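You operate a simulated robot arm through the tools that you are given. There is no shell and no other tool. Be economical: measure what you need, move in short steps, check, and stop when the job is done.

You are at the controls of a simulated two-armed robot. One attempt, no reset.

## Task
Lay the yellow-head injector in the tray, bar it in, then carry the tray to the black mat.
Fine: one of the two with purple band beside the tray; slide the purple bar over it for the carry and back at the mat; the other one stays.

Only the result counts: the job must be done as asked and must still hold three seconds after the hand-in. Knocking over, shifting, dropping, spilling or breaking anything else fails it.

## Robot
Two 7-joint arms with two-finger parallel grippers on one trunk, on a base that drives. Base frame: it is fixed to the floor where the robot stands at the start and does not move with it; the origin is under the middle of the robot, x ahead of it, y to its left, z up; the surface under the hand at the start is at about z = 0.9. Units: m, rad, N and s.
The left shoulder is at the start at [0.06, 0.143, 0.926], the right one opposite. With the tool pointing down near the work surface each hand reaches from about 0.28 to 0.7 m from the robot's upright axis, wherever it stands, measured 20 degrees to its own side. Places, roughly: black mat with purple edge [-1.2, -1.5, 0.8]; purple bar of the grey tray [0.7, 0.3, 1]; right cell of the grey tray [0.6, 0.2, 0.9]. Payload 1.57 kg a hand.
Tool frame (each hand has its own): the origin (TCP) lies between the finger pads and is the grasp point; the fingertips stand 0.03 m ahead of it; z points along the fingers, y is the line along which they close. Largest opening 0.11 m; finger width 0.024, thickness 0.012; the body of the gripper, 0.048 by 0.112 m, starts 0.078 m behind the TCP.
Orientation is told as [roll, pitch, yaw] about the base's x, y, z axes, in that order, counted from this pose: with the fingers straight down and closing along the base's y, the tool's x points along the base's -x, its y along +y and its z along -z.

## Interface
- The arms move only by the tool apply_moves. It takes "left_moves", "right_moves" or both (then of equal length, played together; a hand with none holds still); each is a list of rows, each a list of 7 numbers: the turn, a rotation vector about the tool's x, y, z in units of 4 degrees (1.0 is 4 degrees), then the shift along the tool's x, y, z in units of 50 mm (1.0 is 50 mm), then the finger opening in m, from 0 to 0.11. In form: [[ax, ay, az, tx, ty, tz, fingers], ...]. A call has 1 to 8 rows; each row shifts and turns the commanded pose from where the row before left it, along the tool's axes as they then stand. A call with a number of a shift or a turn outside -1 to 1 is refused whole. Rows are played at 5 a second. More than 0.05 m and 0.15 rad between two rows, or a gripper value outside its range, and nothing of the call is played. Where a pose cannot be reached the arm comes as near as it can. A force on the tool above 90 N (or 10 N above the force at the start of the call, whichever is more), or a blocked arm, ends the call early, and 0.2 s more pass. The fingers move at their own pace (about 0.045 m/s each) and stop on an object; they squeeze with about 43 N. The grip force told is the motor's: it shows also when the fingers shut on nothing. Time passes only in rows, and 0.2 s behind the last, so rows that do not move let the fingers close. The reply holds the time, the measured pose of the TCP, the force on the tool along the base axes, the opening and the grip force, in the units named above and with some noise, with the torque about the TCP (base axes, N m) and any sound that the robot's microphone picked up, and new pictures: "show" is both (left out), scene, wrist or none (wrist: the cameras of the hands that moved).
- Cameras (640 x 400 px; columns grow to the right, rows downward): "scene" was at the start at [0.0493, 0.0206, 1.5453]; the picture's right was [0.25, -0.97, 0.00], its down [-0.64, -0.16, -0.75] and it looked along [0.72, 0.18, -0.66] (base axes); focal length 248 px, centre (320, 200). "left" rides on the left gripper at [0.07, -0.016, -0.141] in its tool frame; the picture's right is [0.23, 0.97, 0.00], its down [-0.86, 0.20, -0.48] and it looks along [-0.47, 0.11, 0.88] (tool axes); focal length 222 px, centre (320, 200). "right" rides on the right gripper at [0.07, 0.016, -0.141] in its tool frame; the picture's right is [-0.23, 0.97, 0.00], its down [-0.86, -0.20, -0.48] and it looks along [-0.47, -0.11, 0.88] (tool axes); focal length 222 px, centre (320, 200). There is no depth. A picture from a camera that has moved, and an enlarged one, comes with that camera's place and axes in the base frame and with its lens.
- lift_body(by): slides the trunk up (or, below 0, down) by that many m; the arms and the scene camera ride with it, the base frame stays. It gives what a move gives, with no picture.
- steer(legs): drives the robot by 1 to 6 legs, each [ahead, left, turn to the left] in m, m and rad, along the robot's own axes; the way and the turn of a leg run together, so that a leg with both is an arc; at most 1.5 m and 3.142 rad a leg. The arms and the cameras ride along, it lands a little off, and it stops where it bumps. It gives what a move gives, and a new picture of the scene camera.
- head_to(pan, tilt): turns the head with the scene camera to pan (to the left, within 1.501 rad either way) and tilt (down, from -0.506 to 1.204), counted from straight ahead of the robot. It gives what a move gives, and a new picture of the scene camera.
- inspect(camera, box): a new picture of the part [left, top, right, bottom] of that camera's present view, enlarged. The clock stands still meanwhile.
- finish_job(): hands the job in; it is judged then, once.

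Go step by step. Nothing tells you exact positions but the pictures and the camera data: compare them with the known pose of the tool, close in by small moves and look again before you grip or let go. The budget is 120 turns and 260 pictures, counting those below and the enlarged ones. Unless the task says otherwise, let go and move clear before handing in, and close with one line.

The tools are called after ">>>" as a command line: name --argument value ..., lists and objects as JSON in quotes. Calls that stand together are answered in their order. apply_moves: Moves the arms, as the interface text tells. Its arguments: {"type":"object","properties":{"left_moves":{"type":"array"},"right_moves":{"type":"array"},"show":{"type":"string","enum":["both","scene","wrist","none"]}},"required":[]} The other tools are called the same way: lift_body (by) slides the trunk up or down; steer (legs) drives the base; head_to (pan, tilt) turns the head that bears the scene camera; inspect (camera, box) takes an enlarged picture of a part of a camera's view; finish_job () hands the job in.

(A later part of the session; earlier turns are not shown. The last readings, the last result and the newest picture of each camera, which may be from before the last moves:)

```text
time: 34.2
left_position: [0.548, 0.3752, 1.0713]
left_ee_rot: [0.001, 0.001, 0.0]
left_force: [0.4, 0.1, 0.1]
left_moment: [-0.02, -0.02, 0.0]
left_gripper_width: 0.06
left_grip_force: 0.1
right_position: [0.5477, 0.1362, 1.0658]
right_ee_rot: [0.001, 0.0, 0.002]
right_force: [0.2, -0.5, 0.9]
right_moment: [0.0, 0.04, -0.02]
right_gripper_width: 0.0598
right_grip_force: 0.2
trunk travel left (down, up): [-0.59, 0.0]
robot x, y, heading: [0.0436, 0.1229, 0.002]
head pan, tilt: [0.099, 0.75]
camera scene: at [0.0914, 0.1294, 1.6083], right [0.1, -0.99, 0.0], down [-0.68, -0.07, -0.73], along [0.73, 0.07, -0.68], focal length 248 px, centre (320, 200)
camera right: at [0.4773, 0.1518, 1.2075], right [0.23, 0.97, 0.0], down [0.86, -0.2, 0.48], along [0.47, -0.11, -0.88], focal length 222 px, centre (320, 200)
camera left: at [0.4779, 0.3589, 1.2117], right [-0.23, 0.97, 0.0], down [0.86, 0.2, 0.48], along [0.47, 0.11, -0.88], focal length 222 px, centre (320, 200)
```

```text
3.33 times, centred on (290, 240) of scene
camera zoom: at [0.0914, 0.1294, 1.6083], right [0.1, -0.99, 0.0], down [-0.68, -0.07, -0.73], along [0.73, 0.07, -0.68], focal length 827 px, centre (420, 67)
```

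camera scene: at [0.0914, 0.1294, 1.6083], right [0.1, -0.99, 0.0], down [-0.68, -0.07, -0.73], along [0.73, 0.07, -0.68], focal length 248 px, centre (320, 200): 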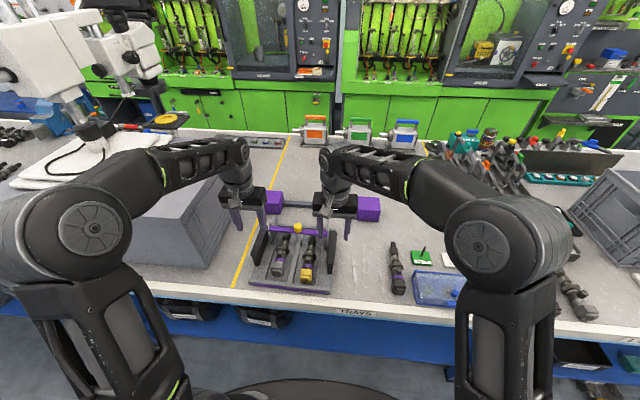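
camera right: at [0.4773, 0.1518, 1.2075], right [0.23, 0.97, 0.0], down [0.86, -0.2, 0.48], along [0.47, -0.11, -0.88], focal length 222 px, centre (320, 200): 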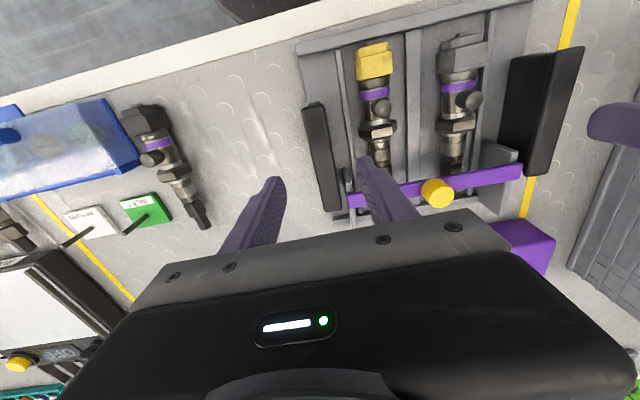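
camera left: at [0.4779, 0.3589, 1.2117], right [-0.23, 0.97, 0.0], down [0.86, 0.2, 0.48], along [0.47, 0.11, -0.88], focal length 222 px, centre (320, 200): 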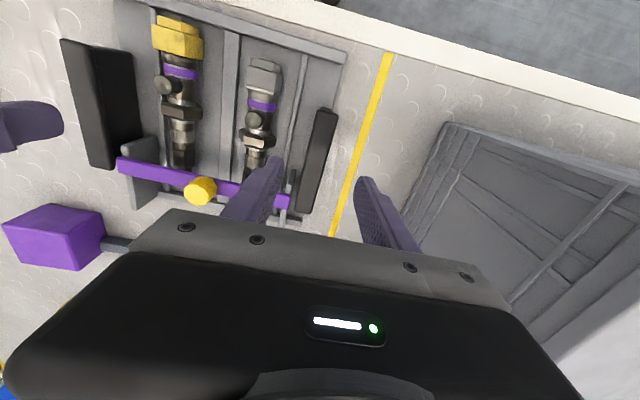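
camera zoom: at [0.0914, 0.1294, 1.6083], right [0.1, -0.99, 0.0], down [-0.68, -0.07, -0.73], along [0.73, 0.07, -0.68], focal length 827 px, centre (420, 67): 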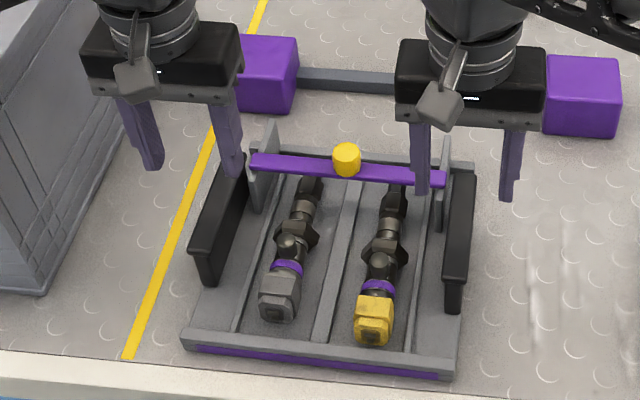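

Both hands are centred over their handles in y. I'll lower the trunk 6 cm and check the straddle.

>>> lift_body --by -0.06

>>> inspect --camera "scene" --box '[230, 170, 350, 290]'

>>> inspect --camera "left" --box '[140, 40, 460, 240]'

>>> inspect --camera "right" --box '[180, 40, 500, 240]'

```text
time: 35.2
left_position: [0.5473, 0.3756, 1.0118]
left_ee_rot: [0.0, 0.001, 0.0]
left_force: [0.3, -0.1, 0.4]
left_moment: [0.03, 0.0, -0.03]
left_gripper_width: 0.06
left_grip_force: 0.0
right_position: [0.5459, 0.1355, 1.0069]
right_ee_rot: [0.0, 0.0, -0.001]
right_force: [-0.7, 0.0, 0.0]
right_moment: [0.01, -0.01, -0.01]
right_gripper_width: 0.0601
right_grip_force: 0.1
trunk travel left (down, up): [-0.53, 0.06]
robot x, y, heading: [0.0424, 0.1233, 0.001]
head pan, tilt: [0.099, 0.75]
```

```text
3.33 times, centred on (290, 230) of scene
camera zoom: at [0.0902, 0.1287, 1.5483], right [0.1, -0.99, 0.0], down [-0.68, -0.07, -0.73], along [0.73, 0.07, -0.68], focal length 827 px, centre (420, 100)
```

zoom: 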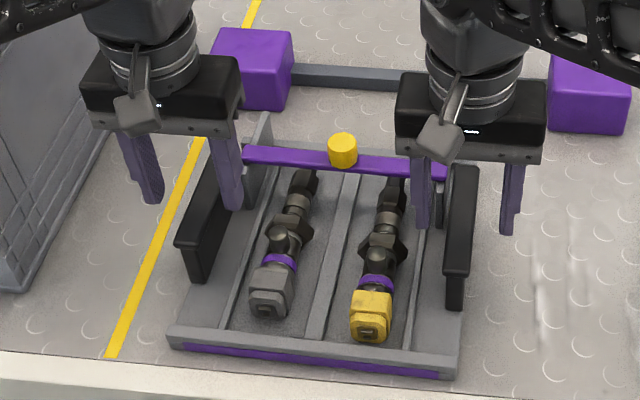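

```text
2.00 times, centred on (300, 140) of left
camera zoom: at [0.477, 0.3584, 1.1522], right [-0.23, 0.97, 0.0], down [0.86, 0.2, 0.48], along [0.47, 0.11, -0.88], focal length 444 px, centre (360, 320)
```

zoom: 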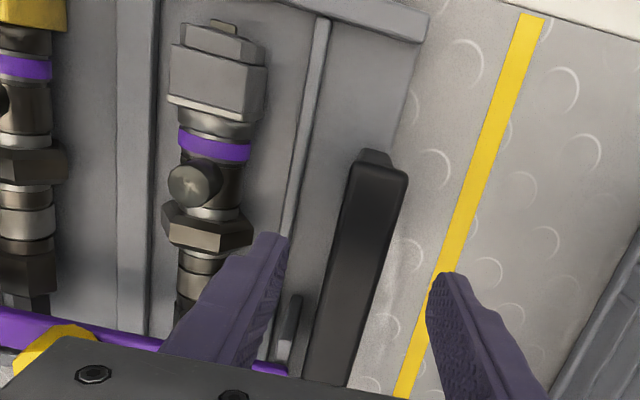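

```text
2.00 times, centred on (340, 140) of right
camera zoom: at [0.4761, 0.151, 1.1481], right [0.23, 0.97, 0.0], down [0.85, -0.2, 0.48], along [0.47, -0.11, -0.88], focal length 444 px, centre (280, 320)
```

zoom: 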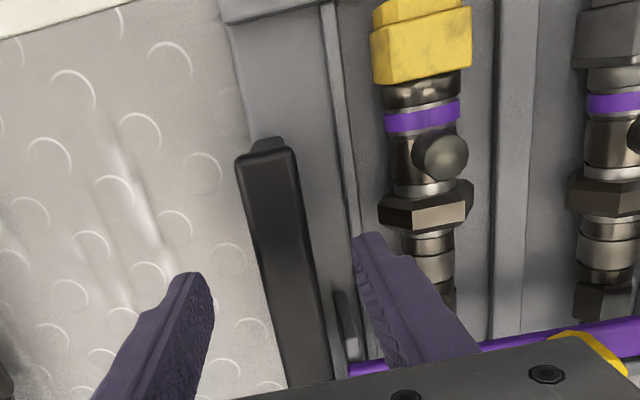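

Both handles are straddled and centred. I'll narrow the fingers a bit and go down about 45 mm.

>>> apply_moves --left_moves '[[0, 0, 0, 0, 0, 0.4, 0.048], [0, 0, 0, 0, 0, 0.3, 0.048], [0, 0, 0, 0, 0, 0.2, 0.048], [0, 0, 0, 0, 0, 0, 0.048]]' --right_moves '[[0, 0, 0, 0, 0, 0.4, 0.048], [0, 0, 0, 0, 0, 0.3, 0.048], [0, 0, 0, 0, 0, 0.1, 0.048], [0, 0, 0, 0, 0, 0, 0.048]]'

>>> inspect --camera "scene" --box '[230, 170, 350, 290]'

```text
time: 36.2
left_position: [0.5464, 0.3747, 0.9667]
left_ee_rot: [-0.001, -0.001, -0.002]
left_force: [0.0, 0.5, 0.8]
left_moment: [0.04, 0.01, -0.01]
left_gripper_width: 0.0481
left_grip_force: 0.0
right_position: [0.5468, 0.1353, 0.9657]
right_ee_rot: [0.0, 0.0, -0.001]
right_force: [0.4, 0.7, 0.0]
right_moment: [0.03, 0.02, 0.01]
right_gripper_width: 0.0479
right_grip_force: 0.2
trunk travel left (down, up): [-0.53, 0.06]
robot x, y, heading: [0.0357, 0.1166, -0.0]
head pan, tilt: [0.099, 0.75]
camera scene: at [0.0905, 0.1288, 1.5483], right [0.1, -0.99, 0.0], down [-0.68, -0.07, -0.73], along [0.73, 0.07, -0.68], focal length 248 px, centre (320, 200)
camera right: at [0.4764, 0.151, 1.1078], right [0.23, 0.97, 0.0], down [0.85, -0.2, 0.48], along [0.47, -0.11, -0.88], focal length 222 px, centre (320, 200)
camera left: at [0.477, 0.3587, 1.1072], right [-0.23, 0.97, 0.0], down [0.86, 0.2, 0.48], along [0.47, 0.11, -0.88], focal length 222 px, centre (320, 200)
```

scene: 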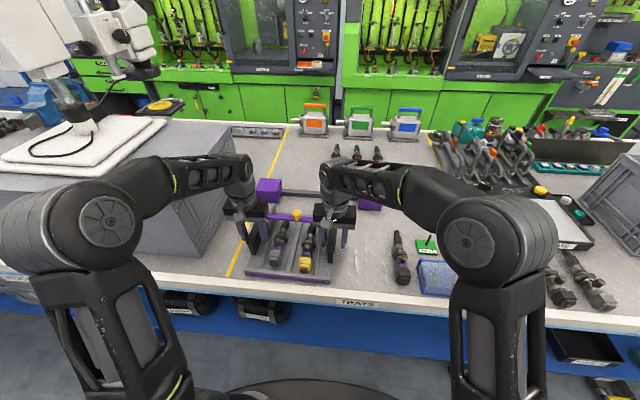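
right: 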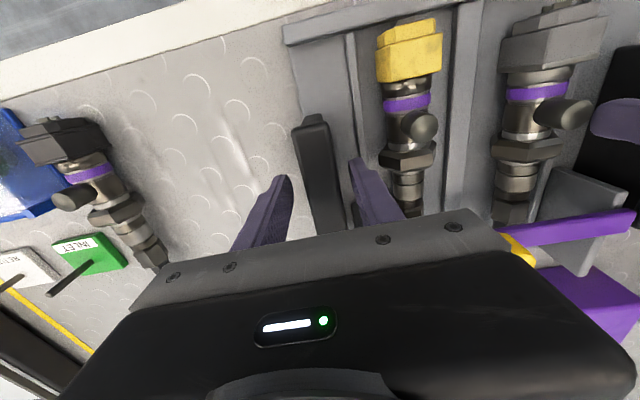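
left: 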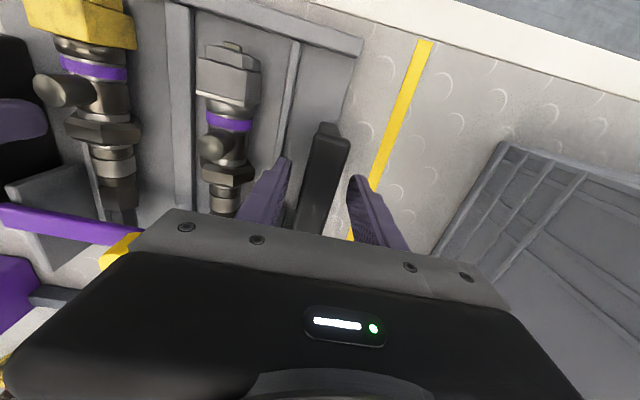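

```text
3.33 times, centred on (290, 230) of scene
camera zoom: at [0.0905, 0.1288, 1.5483], right [0.1, -0.99, 0.0], down [-0.68, -0.07, -0.73], along [0.73, 0.07, -0.68], focal length 827 px, centre (420, 100)
```

zoom: 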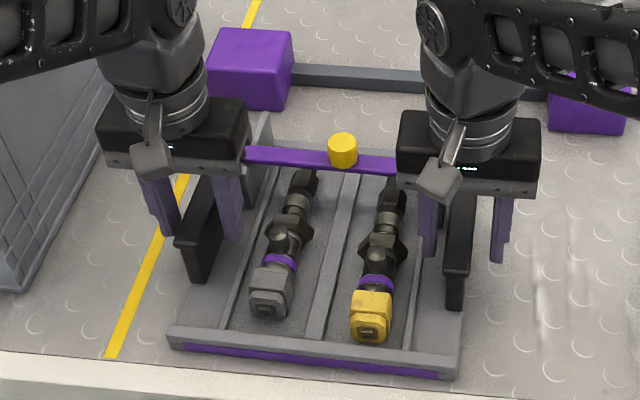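

The fingers straddle both plates cleanly. I'll go 10 mm lower and close both hands.

>>> apply_moves --left_moves '[[0, 0, 0, 0, 0, 0.2, 0.048], [0, 0, 0, 0, 0, 0, 0.01], [0, 0, 0, 0, 0, 0, 0.01], [0, 0, 0, 0, 0, 0, 0.01], [0, 0, 0, 0, 0, 0, 0.01]]' --right_moves '[[0, 0, 0, 0, 0, 0.2, 0.048], [0, 0, 0, 0, 0, 0, 0.01], [0, 0, 0, 0, 0, 0, 0.01], [0, 0, 0, 0, 0, 0, 0.01], [0, 0, 0, 0, 0, 0, 0.01]]' --show "wrist"

```text
time: 37.4
left_position: [0.5468, 0.3731, 0.9551]
left_ee_rot: [-0.003, 0.0, -0.004]
left_force: [-4.7, -22.7, 4.2]
left_moment: [0.26, -0.39, -0.74]
left_gripper_width: 0.0239
left_grip_force: 35.7
right_position: [0.5463, 0.1395, 0.9565]
right_ee_rot: [0.004, -0.003, 0.002]
right_force: [4.9, 26.1, -4.1]
right_moment: [-0.46, 0.06, -0.75]
right_gripper_width: 0.024
right_grip_force: 36.1
trunk travel left (down, up): [-0.53, 0.06]
robot x, y, heading: [0.0421, 0.1213, -0.006]
head pan, tilt: [0.099, 0.75]
camera right: at [0.476, 0.1533, 1.098], right [0.23, 0.97, 0.0], down [0.85, -0.2, 0.48], along [0.47, -0.1, -0.88], focal length 222 px, centre (320, 200)
camera left: at [0.4773, 0.3571, 1.0974], right [-0.22, 0.97, 0.0], down [0.86, 0.2, 0.48], along [0.47, 0.1, -0.88], focal length 222 px, centre (320, 200)
```

right: 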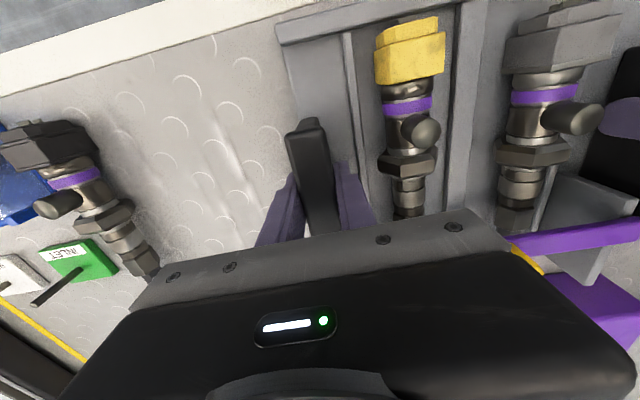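
left: 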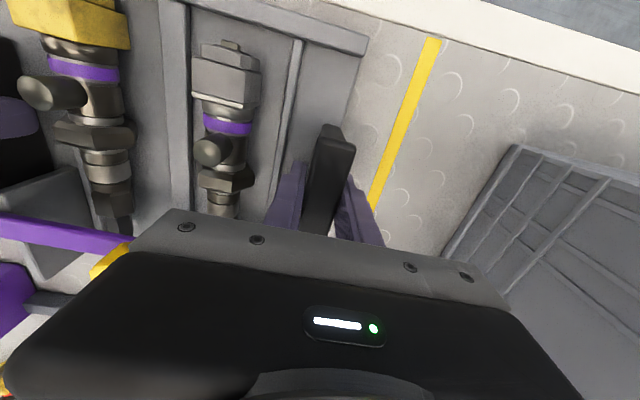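

Both hands hold the plates (24 mm). I'll relieve the internal side forces by shifting each hand slightly inward, then lift with the trunk.

>>> apply_moves --left_moves '[[0, 0, 0, 0, -0.07, 0, 0.01], [0, 0, 0, 0, 0, 0, 0.01]]' --right_moves '[[0, 0, 0, 0, 0.07, 0, 0.01], [0, 0, 0, 0, 0, 0, 0.01]]' --show "none"

>>> lift_body --by 0.06

>>> inspect --camera "scene" --box '[200, 140, 400, 300]'

```text
time: 38.0
left_position: [0.5472, 0.3725, 0.9561]
left_ee_rot: [0.002, -0.001, 0.0]
left_force: [-2.7, -9.8, 1.6]
left_moment: [0.08, -0.27, -0.96]
left_gripper_width: 0.0236
left_grip_force: 35.6
right_position: [0.5472, 0.138, 0.9569]
right_ee_rot: [-0.003, 0.0, -0.002]
right_force: [3.8, 10.4, -0.9]
right_moment: [-0.17, -0.08, -0.91]
right_gripper_width: 0.0237
right_grip_force: 36.8
trunk travel left (down, up): [-0.53, 0.06]
robot x, y, heading: [0.0392, 0.1203, 0.002]
head pan, tilt: [0.099, 0.75]
```

```text
time: 39.0
left_position: [0.5463, 0.373, 1.0151]
left_ee_rot: [0.002, 0.003, 0.002]
left_force: [-7.4, -1.9, -6.3]
left_moment: [0.05, 0.2, -0.92]
left_gripper_width: 0.0236
left_grip_force: 35.5
right_position: [0.5475, 0.1379, 1.0162]
right_ee_rot: [-0.001, 0.001, -0.002]
right_force: [7.8, 2.2, -6.4]
right_moment: [0.0, -0.09, -0.91]
right_gripper_width: 0.0234
right_grip_force: 35.7
trunk travel left (down, up): [-0.59, 0.0]
robot x, y, heading: [0.0393, 0.1222, -0.001]
head pan, tilt: [0.099, 0.75]
```

```text
2.50 times, centred on (300, 220) of scene
camera zoom: at [0.092, 0.1292, 1.6082], right [0.1, -0.99, 0.0], down [-0.68, -0.07, -0.73], along [0.73, 0.07, -0.68], focal length 620 px, centre (370, 150)
```

zoom: 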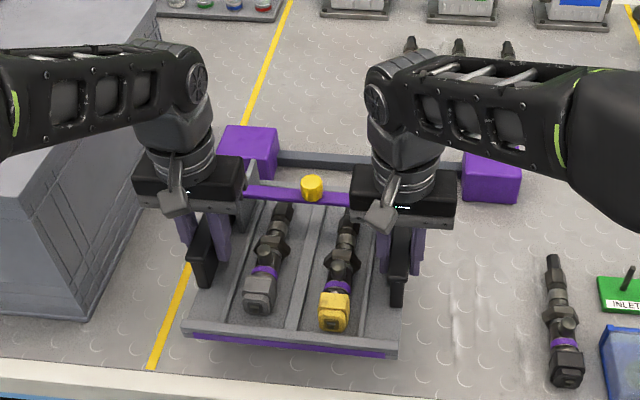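

The tray is up, level and stable. Before driving I'll look around to the right to see the mat and obstacles.

>>> head_to --pan -1.5 --tilt 0.4

>>> head_to --pan 1.5 --tilt 0.5

```text
time: 40.6
left_position: [0.5465, 0.3719, 1.0152]
left_ee_rot: [-0.001, 0.001, 0.003]
left_force: [-7.5, 11.5, -7.3]
left_moment: [-0.06, 0.28, -0.92]
left_gripper_width: 0.024
left_grip_force: 36.1
right_position: [0.5486, 0.1392, 1.0159]
right_ee_rot: [0.0, -0.001, 0.001]
right_force: [8.4, -10.8, -5.2]
right_moment: [0.19, -0.19, -0.91]
right_gripper_width: 0.0238
right_grip_force: 35.9
trunk travel left (down, up): [-0.59, 0.0]
robot x, y, heading: [0.0411, 0.1262, -0.003]
head pan, tilt: [-1.499, 0.4]
camera scene: at [0.0159, 0.0285, 1.6394], right [-1.0, -0.07, 0.0], down [-0.03, 0.39, -0.92], along [0.07, -0.92, -0.39], focal length 248 px, centre (320, 200)
```

scene: 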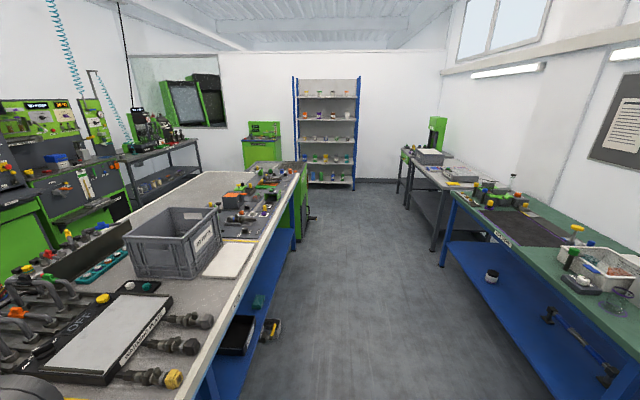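

```text
time: 43.2
left_position: [0.5471, 0.3736, 1.0149]
left_ee_rot: [-0.001, 0.002, -0.001]
left_force: [-7.0, 20.2, -6.9]
left_moment: [-0.33, -0.29, -0.77]
left_gripper_width: 0.0238
left_grip_force: 35.2
right_position: [0.5484, 0.138, 1.0155]
right_ee_rot: [-0.001, 0.0, -0.002]
right_force: [7.1, -19.6, -6.9]
right_moment: [0.3, 0.39, -0.79]
right_gripper_width: 0.0236
right_grip_force: 35.8
trunk travel left (down, up): [-0.59, 0.0]
robot x, y, heading: [0.0391, 0.1225, -0.001]
head pan, tilt: [1.499, 0.499]
camera scene: at [0.0157, 0.2116, 1.6302], right [1.0, -0.07, 0.0], down [-0.04, -0.48, -0.88], along [0.06, 0.88, -0.48], focal length 248 px, centre (320, 200)
```

scene: 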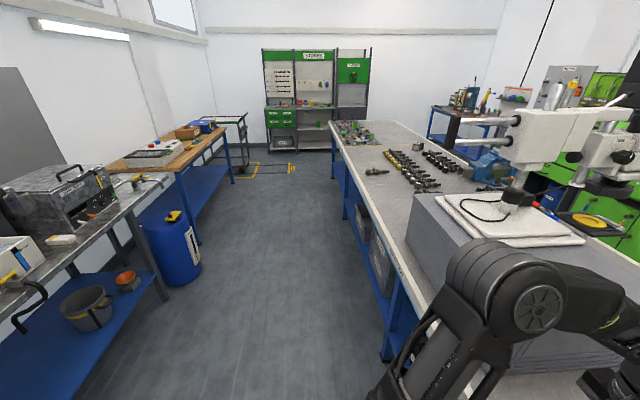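

The mat lies on the green bench at about x -1.07 to -1.5, y -1.36 to -1.87, with an aisle roughly 1.4 m wide. I'll relieve the side load slightly, back off the table, turn right and look again.

>>> apply_moves --left_moves '[[0, 0, 0, 0.02, 0.03, 0, 0.01], [0, 0, 0, 0, 0, 0, 0.01]]' --right_moves '[[0, 0, 0, -0.02, -0.03, 0, 0.01], [0, 0, 0, 0, 0, 0, 0.01]]' --show "none"

>>> head_to --pan 0.0 --tilt 0.75

>>> steer --legs '[[-0.36, 0, 0]]'

```text
time: 43.9
left_position: [0.5461, 0.3716, 1.0158]
left_ee_rot: [-0.001, 0.002, -0.004]
left_force: [-4.9, 9.6, -5.9]
left_moment: [-0.19, -0.01, -0.63]
left_gripper_width: 0.0238
left_grip_force: 35.8
right_position: [0.5488, 0.1376, 1.0153]
right_ee_rot: [0.002, 0.0, 0.002]
right_force: [5.7, -10.7, -7.3]
right_moment: [0.07, 0.1, -0.7]
right_gripper_width: 0.0236
right_grip_force: 35.5
trunk travel left (down, up): [-0.59, 0.0]
robot x, y, heading: [0.0387, 0.1227, 0.001]
head pan, tilt: [1.499, 0.499]
```

```text
time: 45.5
left_position: [0.5469, 0.3732, 1.0143]
left_ee_rot: [-0.003, 0.0, 0.0]
left_force: [-6.7, -4.7, -7.2]
left_moment: [0.09, -0.01, -0.74]
left_gripper_width: 0.0236
left_grip_force: 36.1
right_position: [0.5483, 0.1387, 1.0154]
right_ee_rot: [0.001, 0.0, 0.002]
right_force: [6.3, 4.8, -6.0]
right_moment: [-0.06, 0.16, -0.88]
right_gripper_width: 0.0239
right_grip_force: 36.4
trunk travel left (down, up): [-0.59, 0.0]
robot x, y, heading: [0.0385, 0.1203, 0.002]
head pan, tilt: [0.0, 0.75]
camera scene: at [0.0921, 0.1209, 1.6082], right [0.0, -1.0, 0.0], down [-0.68, 0.0, -0.73], along [0.73, 0.0, -0.68], focal length 248 px, centre (320, 200)
```

scene: 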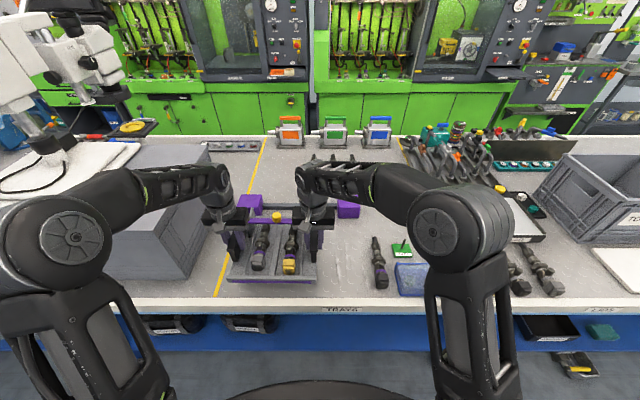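

```text
time: 47.8
left_position: [0.1899, 0.3715, 1.0165]
left_ee_rot: [-0.002, 0.0, -0.004]
left_force: [-7.2, -17.4, -5.9]
left_moment: [0.32, -0.04, -0.74]
left_gripper_width: 0.0236
left_grip_force: 36.0
right_position: [0.1922, 0.1376, 1.0167]
right_ee_rot: [0.001, 0.0, -0.001]
right_force: [7.4, 17.8, -7.8]
right_moment: [-0.25, 0.07, -0.84]
right_gripper_width: 0.0238
right_grip_force: 35.4
trunk travel left (down, up): [-0.59, 0.0]
robot x, y, heading: [-0.315, 0.1213, -0.004]
head pan, tilt: [0.0, 0.75]
camera scene: at [-0.2654, 0.1213, 1.6083], right [0.0, -1.0, 0.0], down [-0.68, 0.0, -0.73], along [0.73, 0.0, -0.68], focal length 248 px, centre (320, 200)
```

scene: 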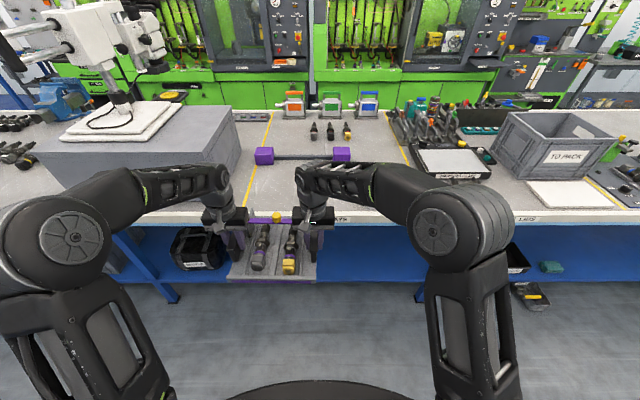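

The tray is clear of the table and steady. I'll turn right 90°.

>>> steer --legs '[[0, 0, -0.78], [0, 0, -0.79]]'

```text
time: 52.2
left_position: [-0.0614, -0.3837, 1.0151]
left_ee_rot: [-0.003, 0.002, -1.565]
left_force: [-3.3, 5.9, -6.3]
left_moment: [0.02, -0.12, -0.69]
left_gripper_width: 0.0236
left_grip_force: 35.7
right_position: [-0.2955, -0.3869, 1.0169]
right_ee_rot: [0.002, 0.0, -1.565]
right_force: [2.9, -5.8, -5.1]
right_moment: [0.16, 0.04, -0.84]
right_gripper_width: 0.0239
right_grip_force: 35.6
trunk travel left (down, up): [-0.59, 0.0]
robot x, y, heading: [-0.3151, 0.1213, -1.568]
head pan, tilt: [0.0, 0.75]
camera scene: at [-0.3181, 0.0669, 1.6082], right [-1.0, -0.01, 0.0], down [0.0, 0.68, -0.73], along [0.0, -0.73, -0.68], focal length 248 px, centre (320, 200)
```

scene: 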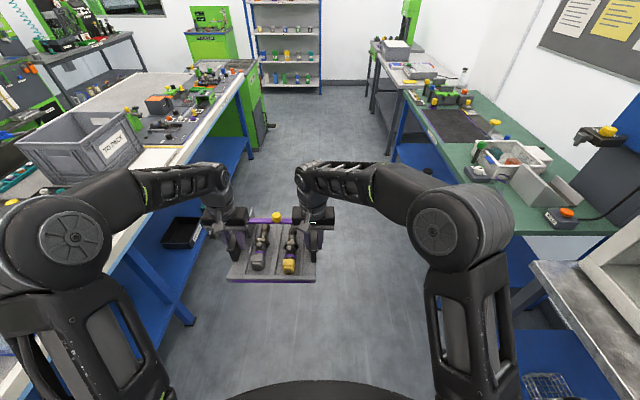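

The aisle ahead is clear. I'll drive 1.2 m along it and then survey the mat.

>>> steer --legs '[[0.6, -0.03, 0], [0.6, 0, 0]]'

>>> head_to --pan -1.2 --tilt 0.75

```text
time: 58.7
left_position: [-0.0778, -1.5885, 1.0146]
left_ee_rot: [-0.001, 0.003, -1.56]
left_force: [-1.4, 5.5, -6.3]
left_moment: [-0.07, -0.05, -0.58]
left_gripper_width: 0.0235
left_grip_force: 35.9
right_position: [-0.3129, -1.5921, 1.0161]
right_ee_rot: [0.001, 0.0, -1.558]
right_force: [1.6, -6.2, -6.1]
right_moment: [0.2, 0.05, -0.7]
right_gripper_width: 0.0237
right_grip_force: 35.5
trunk travel left (down, up): [-0.59, 0.0]
robot x, y, heading: [-0.3388, -1.0859, -1.557]
head pan, tilt: [0.0, 0.75]
camera scene: at [-0.3373, -1.1392, 1.6082], right [-1.0, -0.01, 0.0], down [-0.01, 0.68, -0.73], along [0.01, -0.73, -0.68], focal length 248 px, centre (320, 200)
```

scene: 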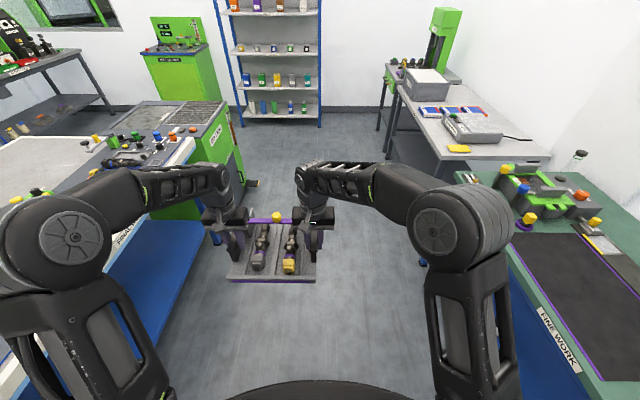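

```text
time: 60.1
left_position: [-0.0782, -1.5873, 1.0156]
left_ee_rot: [-0.002, 0.003, -1.561]
left_force: [-1.4, 5.3, -5.7]
left_moment: [-0.03, 0.05, -0.52]
left_gripper_width: 0.0236
left_grip_force: 36.4
right_position: [-0.3128, -1.5917, 1.0163]
right_ee_rot: [0.001, -0.001, -1.558]
right_force: [1.7, -6.0, -7.0]
right_moment: [0.12, 0.14, -0.63]
right_gripper_width: 0.0236
right_grip_force: 35.9
trunk travel left (down, up): [-0.59, 0.0]
robot x, y, heading: [-0.3329, -1.0843, -1.559]
head pan, tilt: [-1.201, 0.75]
camera scene: at [-0.4151, -1.0865, 1.6083], right [-0.37, 0.93, 0.0], down [0.63, 0.26, -0.73], along [-0.68, -0.27, -0.68], focal length 248 px, centre (320, 200)
```

scene: 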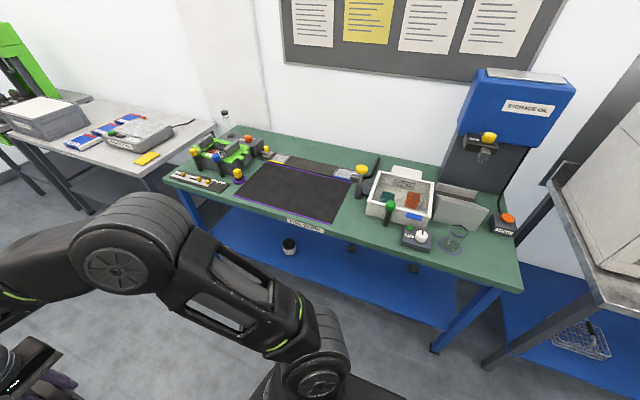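

>>> inspect --camera "scene" --box '[160, 100, 480, 270]'

```text
2.00 times, centred on (320, 185) of scene
camera zoom: at [-0.4151, -1.0865, 1.6083], right [-0.37, 0.93, 0.0], down [0.63, 0.26, -0.73], along [-0.68, -0.27, -0.68], focal length 496 px, centre (320, 230)
```

zoom: 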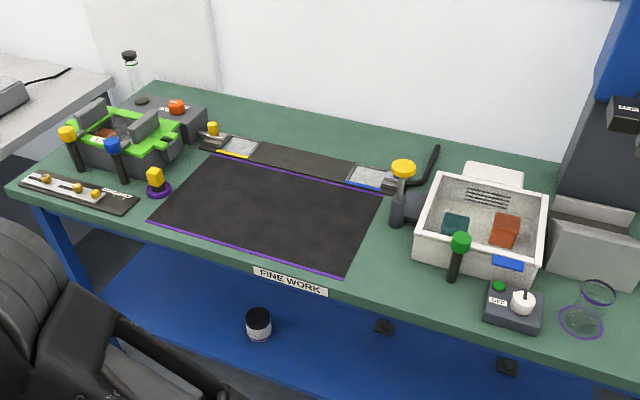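

The mat corners compute to x -1.11…-1.416 and y -1.30…-1.81, so its centre is about (-1.263, -1.557). I'll drive on to y≈-1.42, turn right to face the bench, and measure the tray relative to the hands.

>>> head_to --pan 0.0 --tilt 0.8

>>> inspect --camera "scene" --box '[200, 160, 360, 280]'

>>> steer --legs '[[0.335, 0, 0], [0, 0, -0.78], [0, 0, -0.79]]'

```text
time: 61.5
left_position: [-0.078, -1.5881, 1.0156]
left_ee_rot: [-0.002, 0.002, -1.562]
left_force: [-1.0, 5.3, -6.9]
left_moment: [0.31, -0.13, -0.56]
left_gripper_width: 0.0236
left_grip_force: 35.9
right_position: [-0.3131, -1.5918, 1.0173]
right_ee_rot: [0.002, 0.001, -1.558]
right_force: [1.2, -5.5, -6.0]
right_moment: [-0.16, 0.0, -0.66]
right_gripper_width: 0.0234
right_grip_force: 36.3
trunk travel left (down, up): [-0.59, 0.0]
robot x, y, heading: [-0.3357, -1.0837, -1.56]
head pan, tilt: [0.0, 0.799]
camera scene: at [-0.3374, -1.1362, 1.6042], right [-1.0, -0.01, 0.0], down [-0.01, 0.72, -0.7], along [0.01, -0.7, -0.72], focal length 248 px, centre (320, 200)
```

scene: 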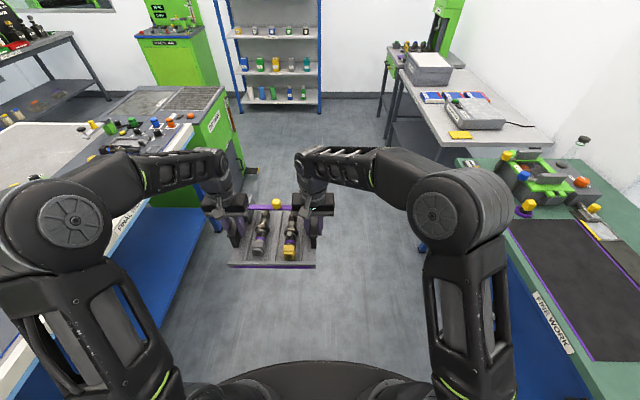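

```text
3.33 times, centred on (280, 220) of scene
camera zoom: at [-0.3374, -1.1362, 1.6042], right [-1.0, -0.01, 0.0], down [-0.01, 0.72, -0.7], along [0.01, -0.7, -0.72], focal length 827 px, centre (453, 133)
```

zoom: 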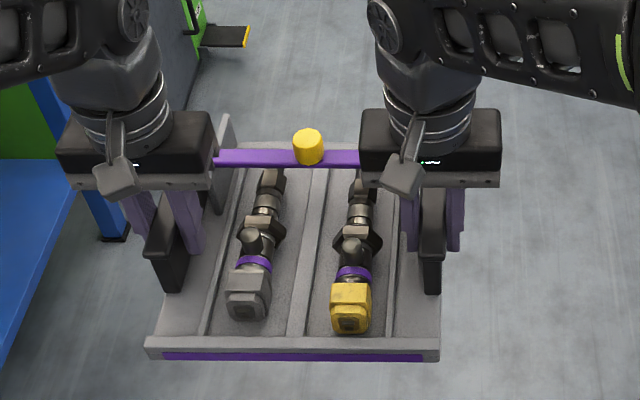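

```text
time: 67.8
left_position: [-0.8348, -1.682, 1.0152]
left_ee_rot: [-0.002, 0.001, -3.123]
left_force: [5.0, 1.7, -6.3]
left_moment: [-0.11, 0.03, -0.54]
left_gripper_width: 0.0236
left_grip_force: 35.0
right_position: [-0.8409, -1.4473, 1.0161]
right_ee_rot: [0.0, 0.0, -3.122]
right_force: [-5.3, -0.7, -6.2]
right_moment: [0.04, -0.11, -0.65]
right_gripper_width: 0.0239
right_grip_force: 36.3
trunk travel left (down, up): [-0.59, 0.0]
robot x, y, heading: [-0.3325, -1.4208, -3.125]
head pan, tilt: [0.0, 0.799]
camera scene: at [-0.3864, -1.4213, 1.6042], right [-0.02, 1.0, 0.0], down [0.72, 0.01, -0.7], along [-0.7, -0.01, -0.72], focal length 248 px, centre (320, 200)
```

scene: 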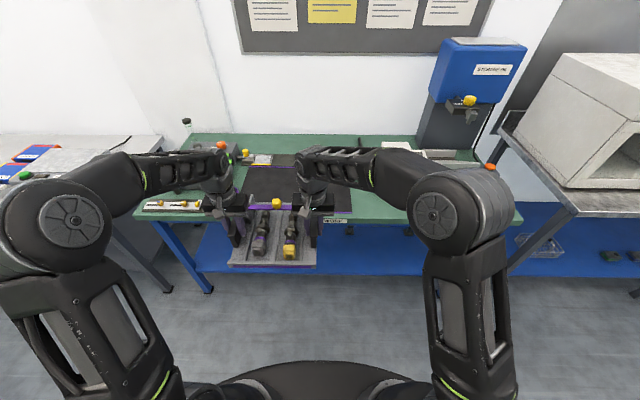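

The tray extends from about 10 cm behind to 13.5 cm ahead of the hands, so the hands should end at x≈-1.245. I'll drive forward 0.32 m and check clearance.

>>> steer --legs '[[0.32, 0, -0.012]]'

>>> inspect --camera "scene" --box '[160, 130, 420, 290]'

>>> head_to --pan 0.0 --tilt 1.2

```text
time: 69.9
left_position: [-1.1589, -1.6806, 1.0152]
left_ee_rot: [-0.001, 0.002, -3.135]
left_force: [4.1, 1.9, -6.1]
left_moment: [-0.08, -0.16, -0.45]
left_gripper_width: 0.0236
left_grip_force: 35.6
right_position: [-1.1629, -1.447, 1.0151]
right_ee_rot: [0.002, 0.001, -3.133]
right_force: [-5.2, -1.6, -6.4]
right_moment: [0.03, 0.07, -0.53]
right_gripper_width: 0.0236
right_grip_force: 35.7
trunk travel left (down, up): [-0.59, 0.0]
robot x, y, heading: [-0.6517, -1.4268, -3.137]
head pan, tilt: [0.0, 0.799]
camera scene: at [-0.7097, -1.4253, 1.6042], right [-0.01, 1.0, 0.0], down [0.72, 0.01, -0.7], along [-0.7, -0.01, -0.72], focal length 248 px, centre (320, 200)
```

scene: 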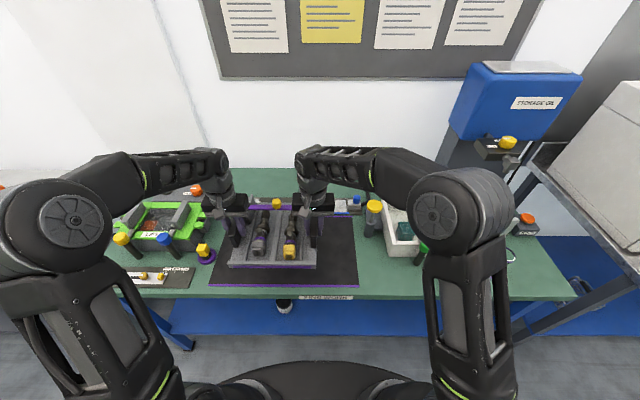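

```text
2.46 times, centred on (290, 210) of scene
camera zoom: at [-0.7097, -1.4253, 1.6042], right [-0.01, 1.0, 0.0], down [0.72, 0.01, -0.7], along [-0.7, -0.01, -0.72], focal length 611 px, centre (394, 175)
```

zoom: 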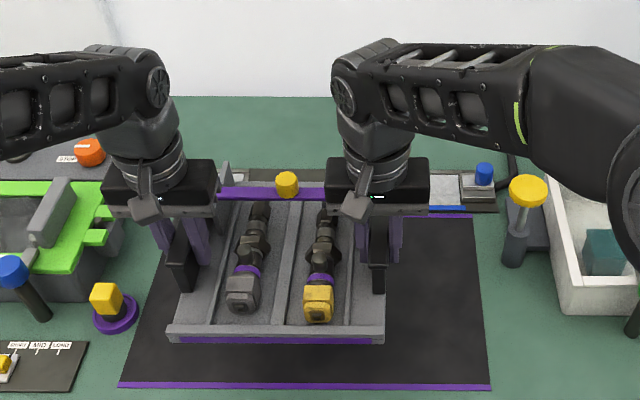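

```text
time: 70.8
left_position: [-1.1591, -1.6813, 1.0149]
left_ee_rot: [-0.002, 0.003, -3.135]
left_force: [2.6, 0.9, -5.0]
left_moment: [0.05, 0.24, -0.35]
left_gripper_width: 0.0235
left_grip_force: 35.6
right_position: [-1.1625, -1.4454, 1.0163]
right_ee_rot: [0.0, 0.001, -3.133]
right_force: [-2.9, -0.6, -7.0]
right_moment: [0.13, -0.37, -0.46]
right_gripper_width: 0.0238
right_grip_force: 35.7
trunk travel left (down, up): [-0.59, 0.0]
robot x, y, heading: [-0.6535, -1.4217, -3.134]
head pan, tilt: [0.0, 1.201]
camera scene: at [-0.6839, -1.425, 1.5766], right [-0.01, 1.0, 0.0], down [0.93, 0.01, -0.36], along [-0.36, 0.0, -0.93], focal length 248 px, centre (320, 200)
```

scene: 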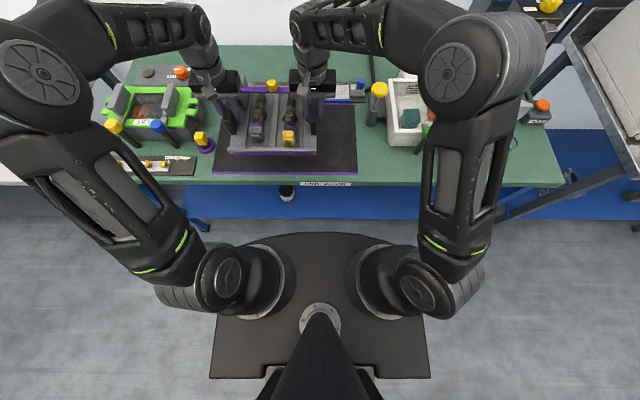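

The mat is centred near (-1.25, -1.55), and the tray is well placed sideways but needs about 7 cm more ahead. The base is close to the bench, so I'll extend both arms together.

>>> apply_moves --left_moves '[[0, 0, 0, -0.3, 0, 0, 0.01], [0, 0, 0, -0.35, 0, 0, 0.01], [0, 0, 0, -0.35, 0, 0, 0.01], [0, 0, 0, -0.42, 0, 0, 0.01], [0, 0, 0, 0, 0, 0, 0.01]]' --right_moves '[[0, 0, 0, -0.3, 0, 0, 0.01], [0, 0, 0, -0.35, 0, 0, 0.01], [0, 0, 0, -0.35, 0, 0, 0.01], [0, 0, 0, -0.42, 0, 0, 0.01], [0, 0, 0, 0, 0, 0, 0.01]]' --show "none"

>>> lift_body --by -0.12

>>> head_to --pan 0.0 --tilt 0.9

>>> inspect --camera "scene" --box '[160, 120, 420, 280]'

```text
time: 72.0
left_position: [-1.2294, -1.6819, 1.016]
left_ee_rot: [-0.001, 0.002, -3.136]
left_force: [6.1, 4.6, -4.3]
left_moment: [0.01, -0.18, -0.78]
left_gripper_width: 0.0238
left_grip_force: 35.5
right_position: [-1.2326, -1.4454, 1.0164]
right_ee_rot: [0.003, -0.002, -3.132]
right_force: [-6.3, -4.7, -7.8]
right_moment: [0.2, 0.1, -0.85]
right_gripper_width: 0.0238
right_grip_force: 36.2
trunk travel left (down, up): [-0.59, 0.0]
robot x, y, heading: [-0.6561, -1.4265, -3.133]
head pan, tilt: [0.0, 1.201]
```

```text
time: 73.5
left_position: [-1.2302, -1.6799, 0.894]
left_ee_rot: [-0.003, 0.004, -3.134]
left_force: [7.0, 7.8, -6.5]
left_moment: [-0.19, -0.25, -0.76]
left_gripper_width: 0.0236
left_grip_force: 35.8
right_position: [-1.2336, -1.446, 0.8956]
right_ee_rot: [0.001, -0.001, -3.133]
right_force: [-6.3, -6.9, -6.6]
right_moment: [0.12, 0.16, -0.86]
right_gripper_width: 0.0236
right_grip_force: 35.7
trunk travel left (down, up): [-0.47, 0.12]
robot x, y, heading: [-0.6536, -1.4238, -3.133]
head pan, tilt: [0.0, 1.201]
```

```text
time: 74.3
left_position: [-1.2321, -1.6808, 0.8947]
left_ee_rot: [-0.001, 0.005, -3.135]
left_force: [6.8, 8.3, -6.3]
left_moment: [-0.19, -0.03, -0.77]
left_gripper_width: 0.0236
left_grip_force: 36.0
right_position: [-1.2326, -1.4453, 0.8964]
right_ee_rot: [0.001, 0.0, -3.132]
right_force: [-7.2, -8.2, -6.9]
right_moment: [0.11, -0.05, -0.88]
right_gripper_width: 0.0239
right_grip_force: 35.1
trunk travel left (down, up): [-0.47, 0.12]
robot x, y, heading: [-0.6555, -1.4268, -3.132]
head pan, tilt: [0.0, 0.901]
camera scene: at [-0.7033, -1.4252, 1.4763], right [-0.01, 1.0, 0.0], down [0.78, 0.01, -0.62], along [-0.62, 0.0, -0.78], focal length 248 px, centre (320, 200)
```

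scene: 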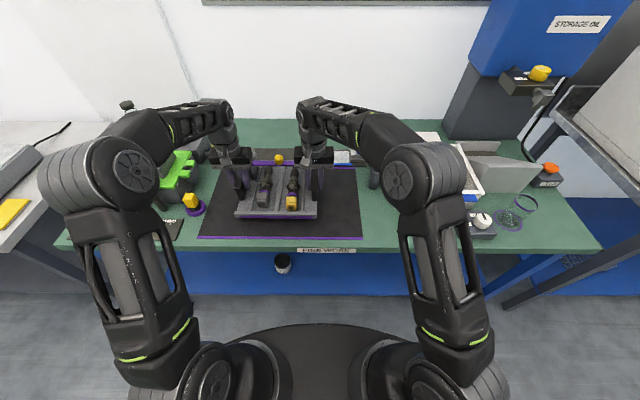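

```text
2.46 times, centred on (290, 200) of scene
camera zoom: at [-0.7033, -1.4252, 1.4763], right [-0.01, 1.0, 0.0], down [0.78, 0.01, -0.62], along [-0.62, 0.0, -0.78], focal length 611 px, centre (394, 200)
```

zoom: 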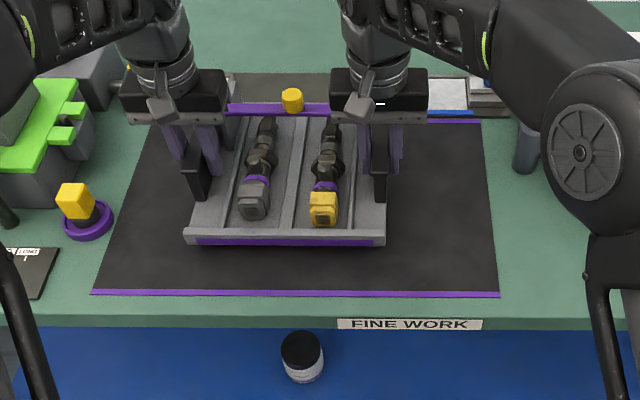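

The tray footprint sits within the mat, with about 4 cm at the front and 3 cm at the back. I'll lower in small steps until contact.

>>> lift_body --by -0.03

>>> inspect --camera "scene" --box '[160, 120, 420, 280]'

```text
time: 75.0
left_position: [-1.2302, -1.6796, 0.8711]
left_ee_rot: [0.0, -0.011, -3.134]
left_force: [-5.5, 3.7, 27.1]
left_moment: [-0.05, -0.03, -0.91]
left_gripper_width: 0.0242
left_grip_force: 36.2
right_position: [-1.2317, -1.4469, 0.8711]
right_ee_rot: [0.006, -0.009, -3.133]
right_force: [-5.4, -8.3, 27.1]
right_moment: [0.26, -0.09, -0.88]
right_gripper_width: 0.0243
right_grip_force: 35.8
trunk travel left (down, up): [-0.44, 0.15]
robot x, y, heading: [-0.6549, -1.4211, -3.137]
head pan, tilt: [0.0, 0.901]
```

```text
2.46 times, centred on (290, 200) of scene
camera zoom: at [-0.6987, -1.424, 1.4474], right [-0.01, 1.0, 0.0], down [0.78, 0.01, -0.62], along [-0.62, -0.01, -0.78], focal length 611 px, centre (394, 200)
```

zoom: 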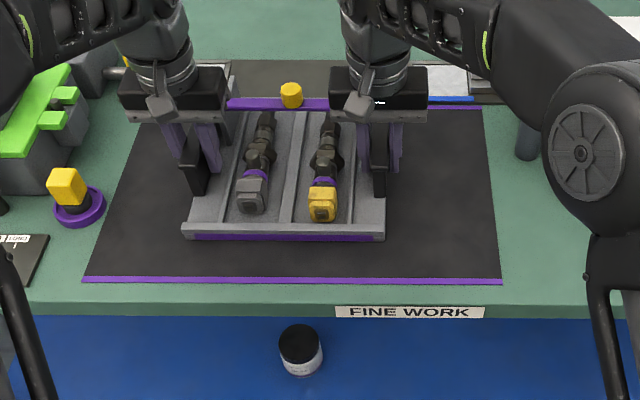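

The tray has made contact (27 N each hand), and the bench is at z≈0.815. With that height the rear margin on the mat looks slim, so I'll look closer before deciding.

>>> inspect --camera "scene" --box '[200, 140, 370, 240]'

>>> inspect --camera "left" --box '[0, 0, 640, 400]'

>>> inspect --camera "right" --box '[0, 0, 640, 400]'

```text
3.76 times, centred on (285, 190) of scene
camera zoom: at [-0.6987, -1.424, 1.4474], right [-0.01, 1.0, 0.0], down [0.78, 0.01, -0.62], along [-0.62, -0.01, -0.78], focal length 934 px, centre (452, 238)
```

zoom: 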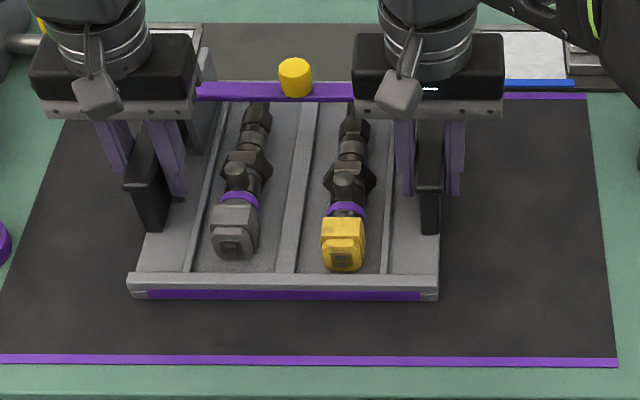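

```text
1.00 times, centred on (320, 200) of left (not enlarged: the box is as wide or as high as the picture)
camera zoom: at [-1.1597, -1.6633, 1.0116], right [0.23, -0.97, 0.0], down [-0.85, -0.2, 0.49], along [-0.47, -0.11, -0.87], focal length 222 px, centre (320, 200)
```

zoom: 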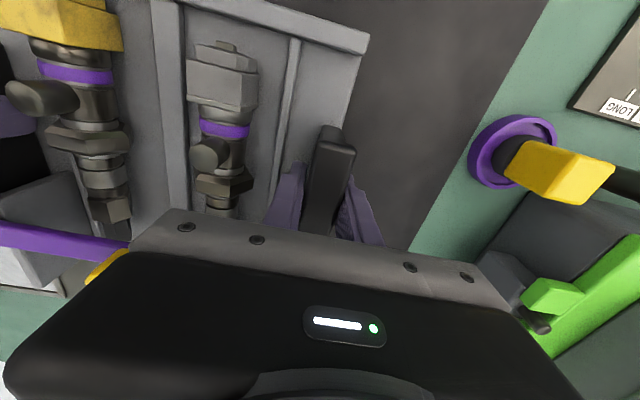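

```text
1.00 times, centred on (320, 200) of right (not enlarged: the box is as wide or as high as the picture)
camera zoom: at [-1.1611, -1.4618, 1.0127], right [-0.22, -0.98, 0.01], down [-0.85, 0.2, 0.48], along [-0.47, 0.1, -0.87], focal length 222 px, centre (320, 200)
```

zoom: 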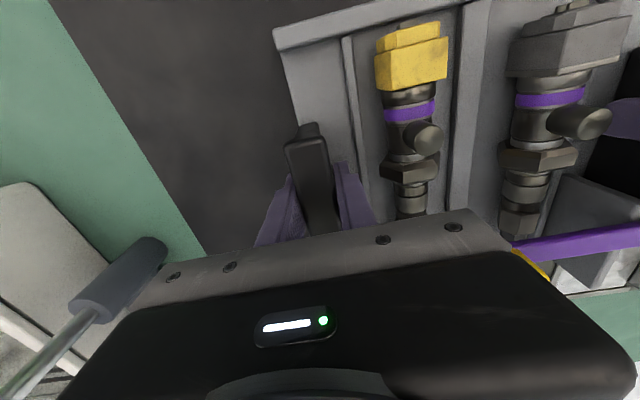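

The tray's rear is close to the mat's back edge. I'll raise 2 cm, draw the tray 2.5 cm toward the robot, and set it down again.

>>> lift_body --by 0.02

>>> apply_moves --left_moves '[[0, 0, 0, 0.25, 0, 0, 0.01], [0, 0, 0, 0.25, 0, 0, 0.01], [0, 0, 0, 0, 0, 0, 0.01]]' --right_moves '[[0, 0, 0, 0.25, 0, 0, 0.01], [0, 0, 0, 0.25, 0, 0, 0.01], [0, 0, 0, 0, 0, 0, 0.01]]' --show "none"

>>> lift_body --by -0.019

>>> inspect --camera "scene" --box '[160, 120, 420, 280]'

```text
time: 75.7
left_position: [-1.2292, -1.6808, 0.8825]
left_ee_rot: [-0.001, 0.007, -3.134]
left_force: [2.1, 10.1, -4.1]
left_moment: [-0.01, 0.03, -0.08]
left_gripper_width: 0.0234
left_grip_force: 36.1
right_position: [-1.2329, -1.4461, 0.8841]
right_ee_rot: [0.0, 0.002, -3.131]
right_force: [-2.1, -10.6, -9.2]
right_moment: [0.49, -0.19, -0.29]
right_gripper_width: 0.0236
right_grip_force: 35.7
trunk travel left (down, up): [-0.46, 0.13]
robot x, y, heading: [-0.6513, -1.4264, -3.129]
head pan, tilt: [0.0, 0.901]
```

```text
time: 76.5
left_position: [-1.2047, -1.6807, 0.8843]
left_ee_rot: [-0.001, 0.003, -3.136]
left_force: [0.6, 12.6, -6.0]
left_moment: [-0.22, -0.22, 0.02]
left_gripper_width: 0.0235
left_grip_force: 36.3
right_position: [-1.2082, -1.4466, 0.8865]
right_ee_rot: [0.002, 0.001, -3.134]
right_force: [-1.2, -12.3, -8.3]
right_moment: [0.4, 0.08, -0.12]
right_gripper_width: 0.0233
right_grip_force: 36.2
trunk travel left (down, up): [-0.46, 0.13]
robot x, y, heading: [-0.6531, -1.4242, -3.132]
head pan, tilt: [0.0, 0.901]
```

```text
time: 77.2
left_position: [-1.2054, -1.6795, 0.8708]
left_ee_rot: [-0.002, -0.007, -3.134]
left_force: [-0.2, 12.3, 19.6]
left_moment: [-0.16, 0.74, -0.22]
left_gripper_width: 0.0235
left_grip_force: 35.4
right_position: [-1.2094, -1.4454, 0.8724]
right_ee_rot: [0.007, -0.008, -3.135]
right_force: [-7.5, -13.9, 8.7]
right_moment: [0.26, 0.29, -0.35]
right_gripper_width: 0.0235
right_grip_force: 35.4
trunk travel left (down, up): [-0.441, 0.149]
robot x, y, heading: [-0.6556, -1.4234, -3.14]
head pan, tilt: [0.0, 0.901]
```

```text
2.46 times, centred on (290, 200) of scene
camera zoom: at [-0.7007, -1.4244, 1.4481], right [-0.01, 1.0, 0.0], down [0.78, 0.01, -0.62], along [-0.62, -0.01, -0.78], focal length 611 px, centre (394, 200)
```

zoom: 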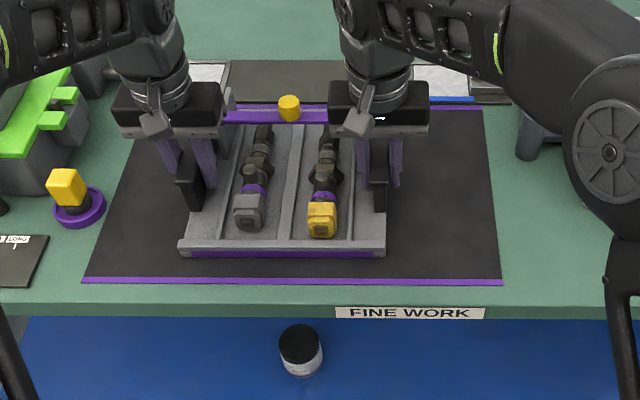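

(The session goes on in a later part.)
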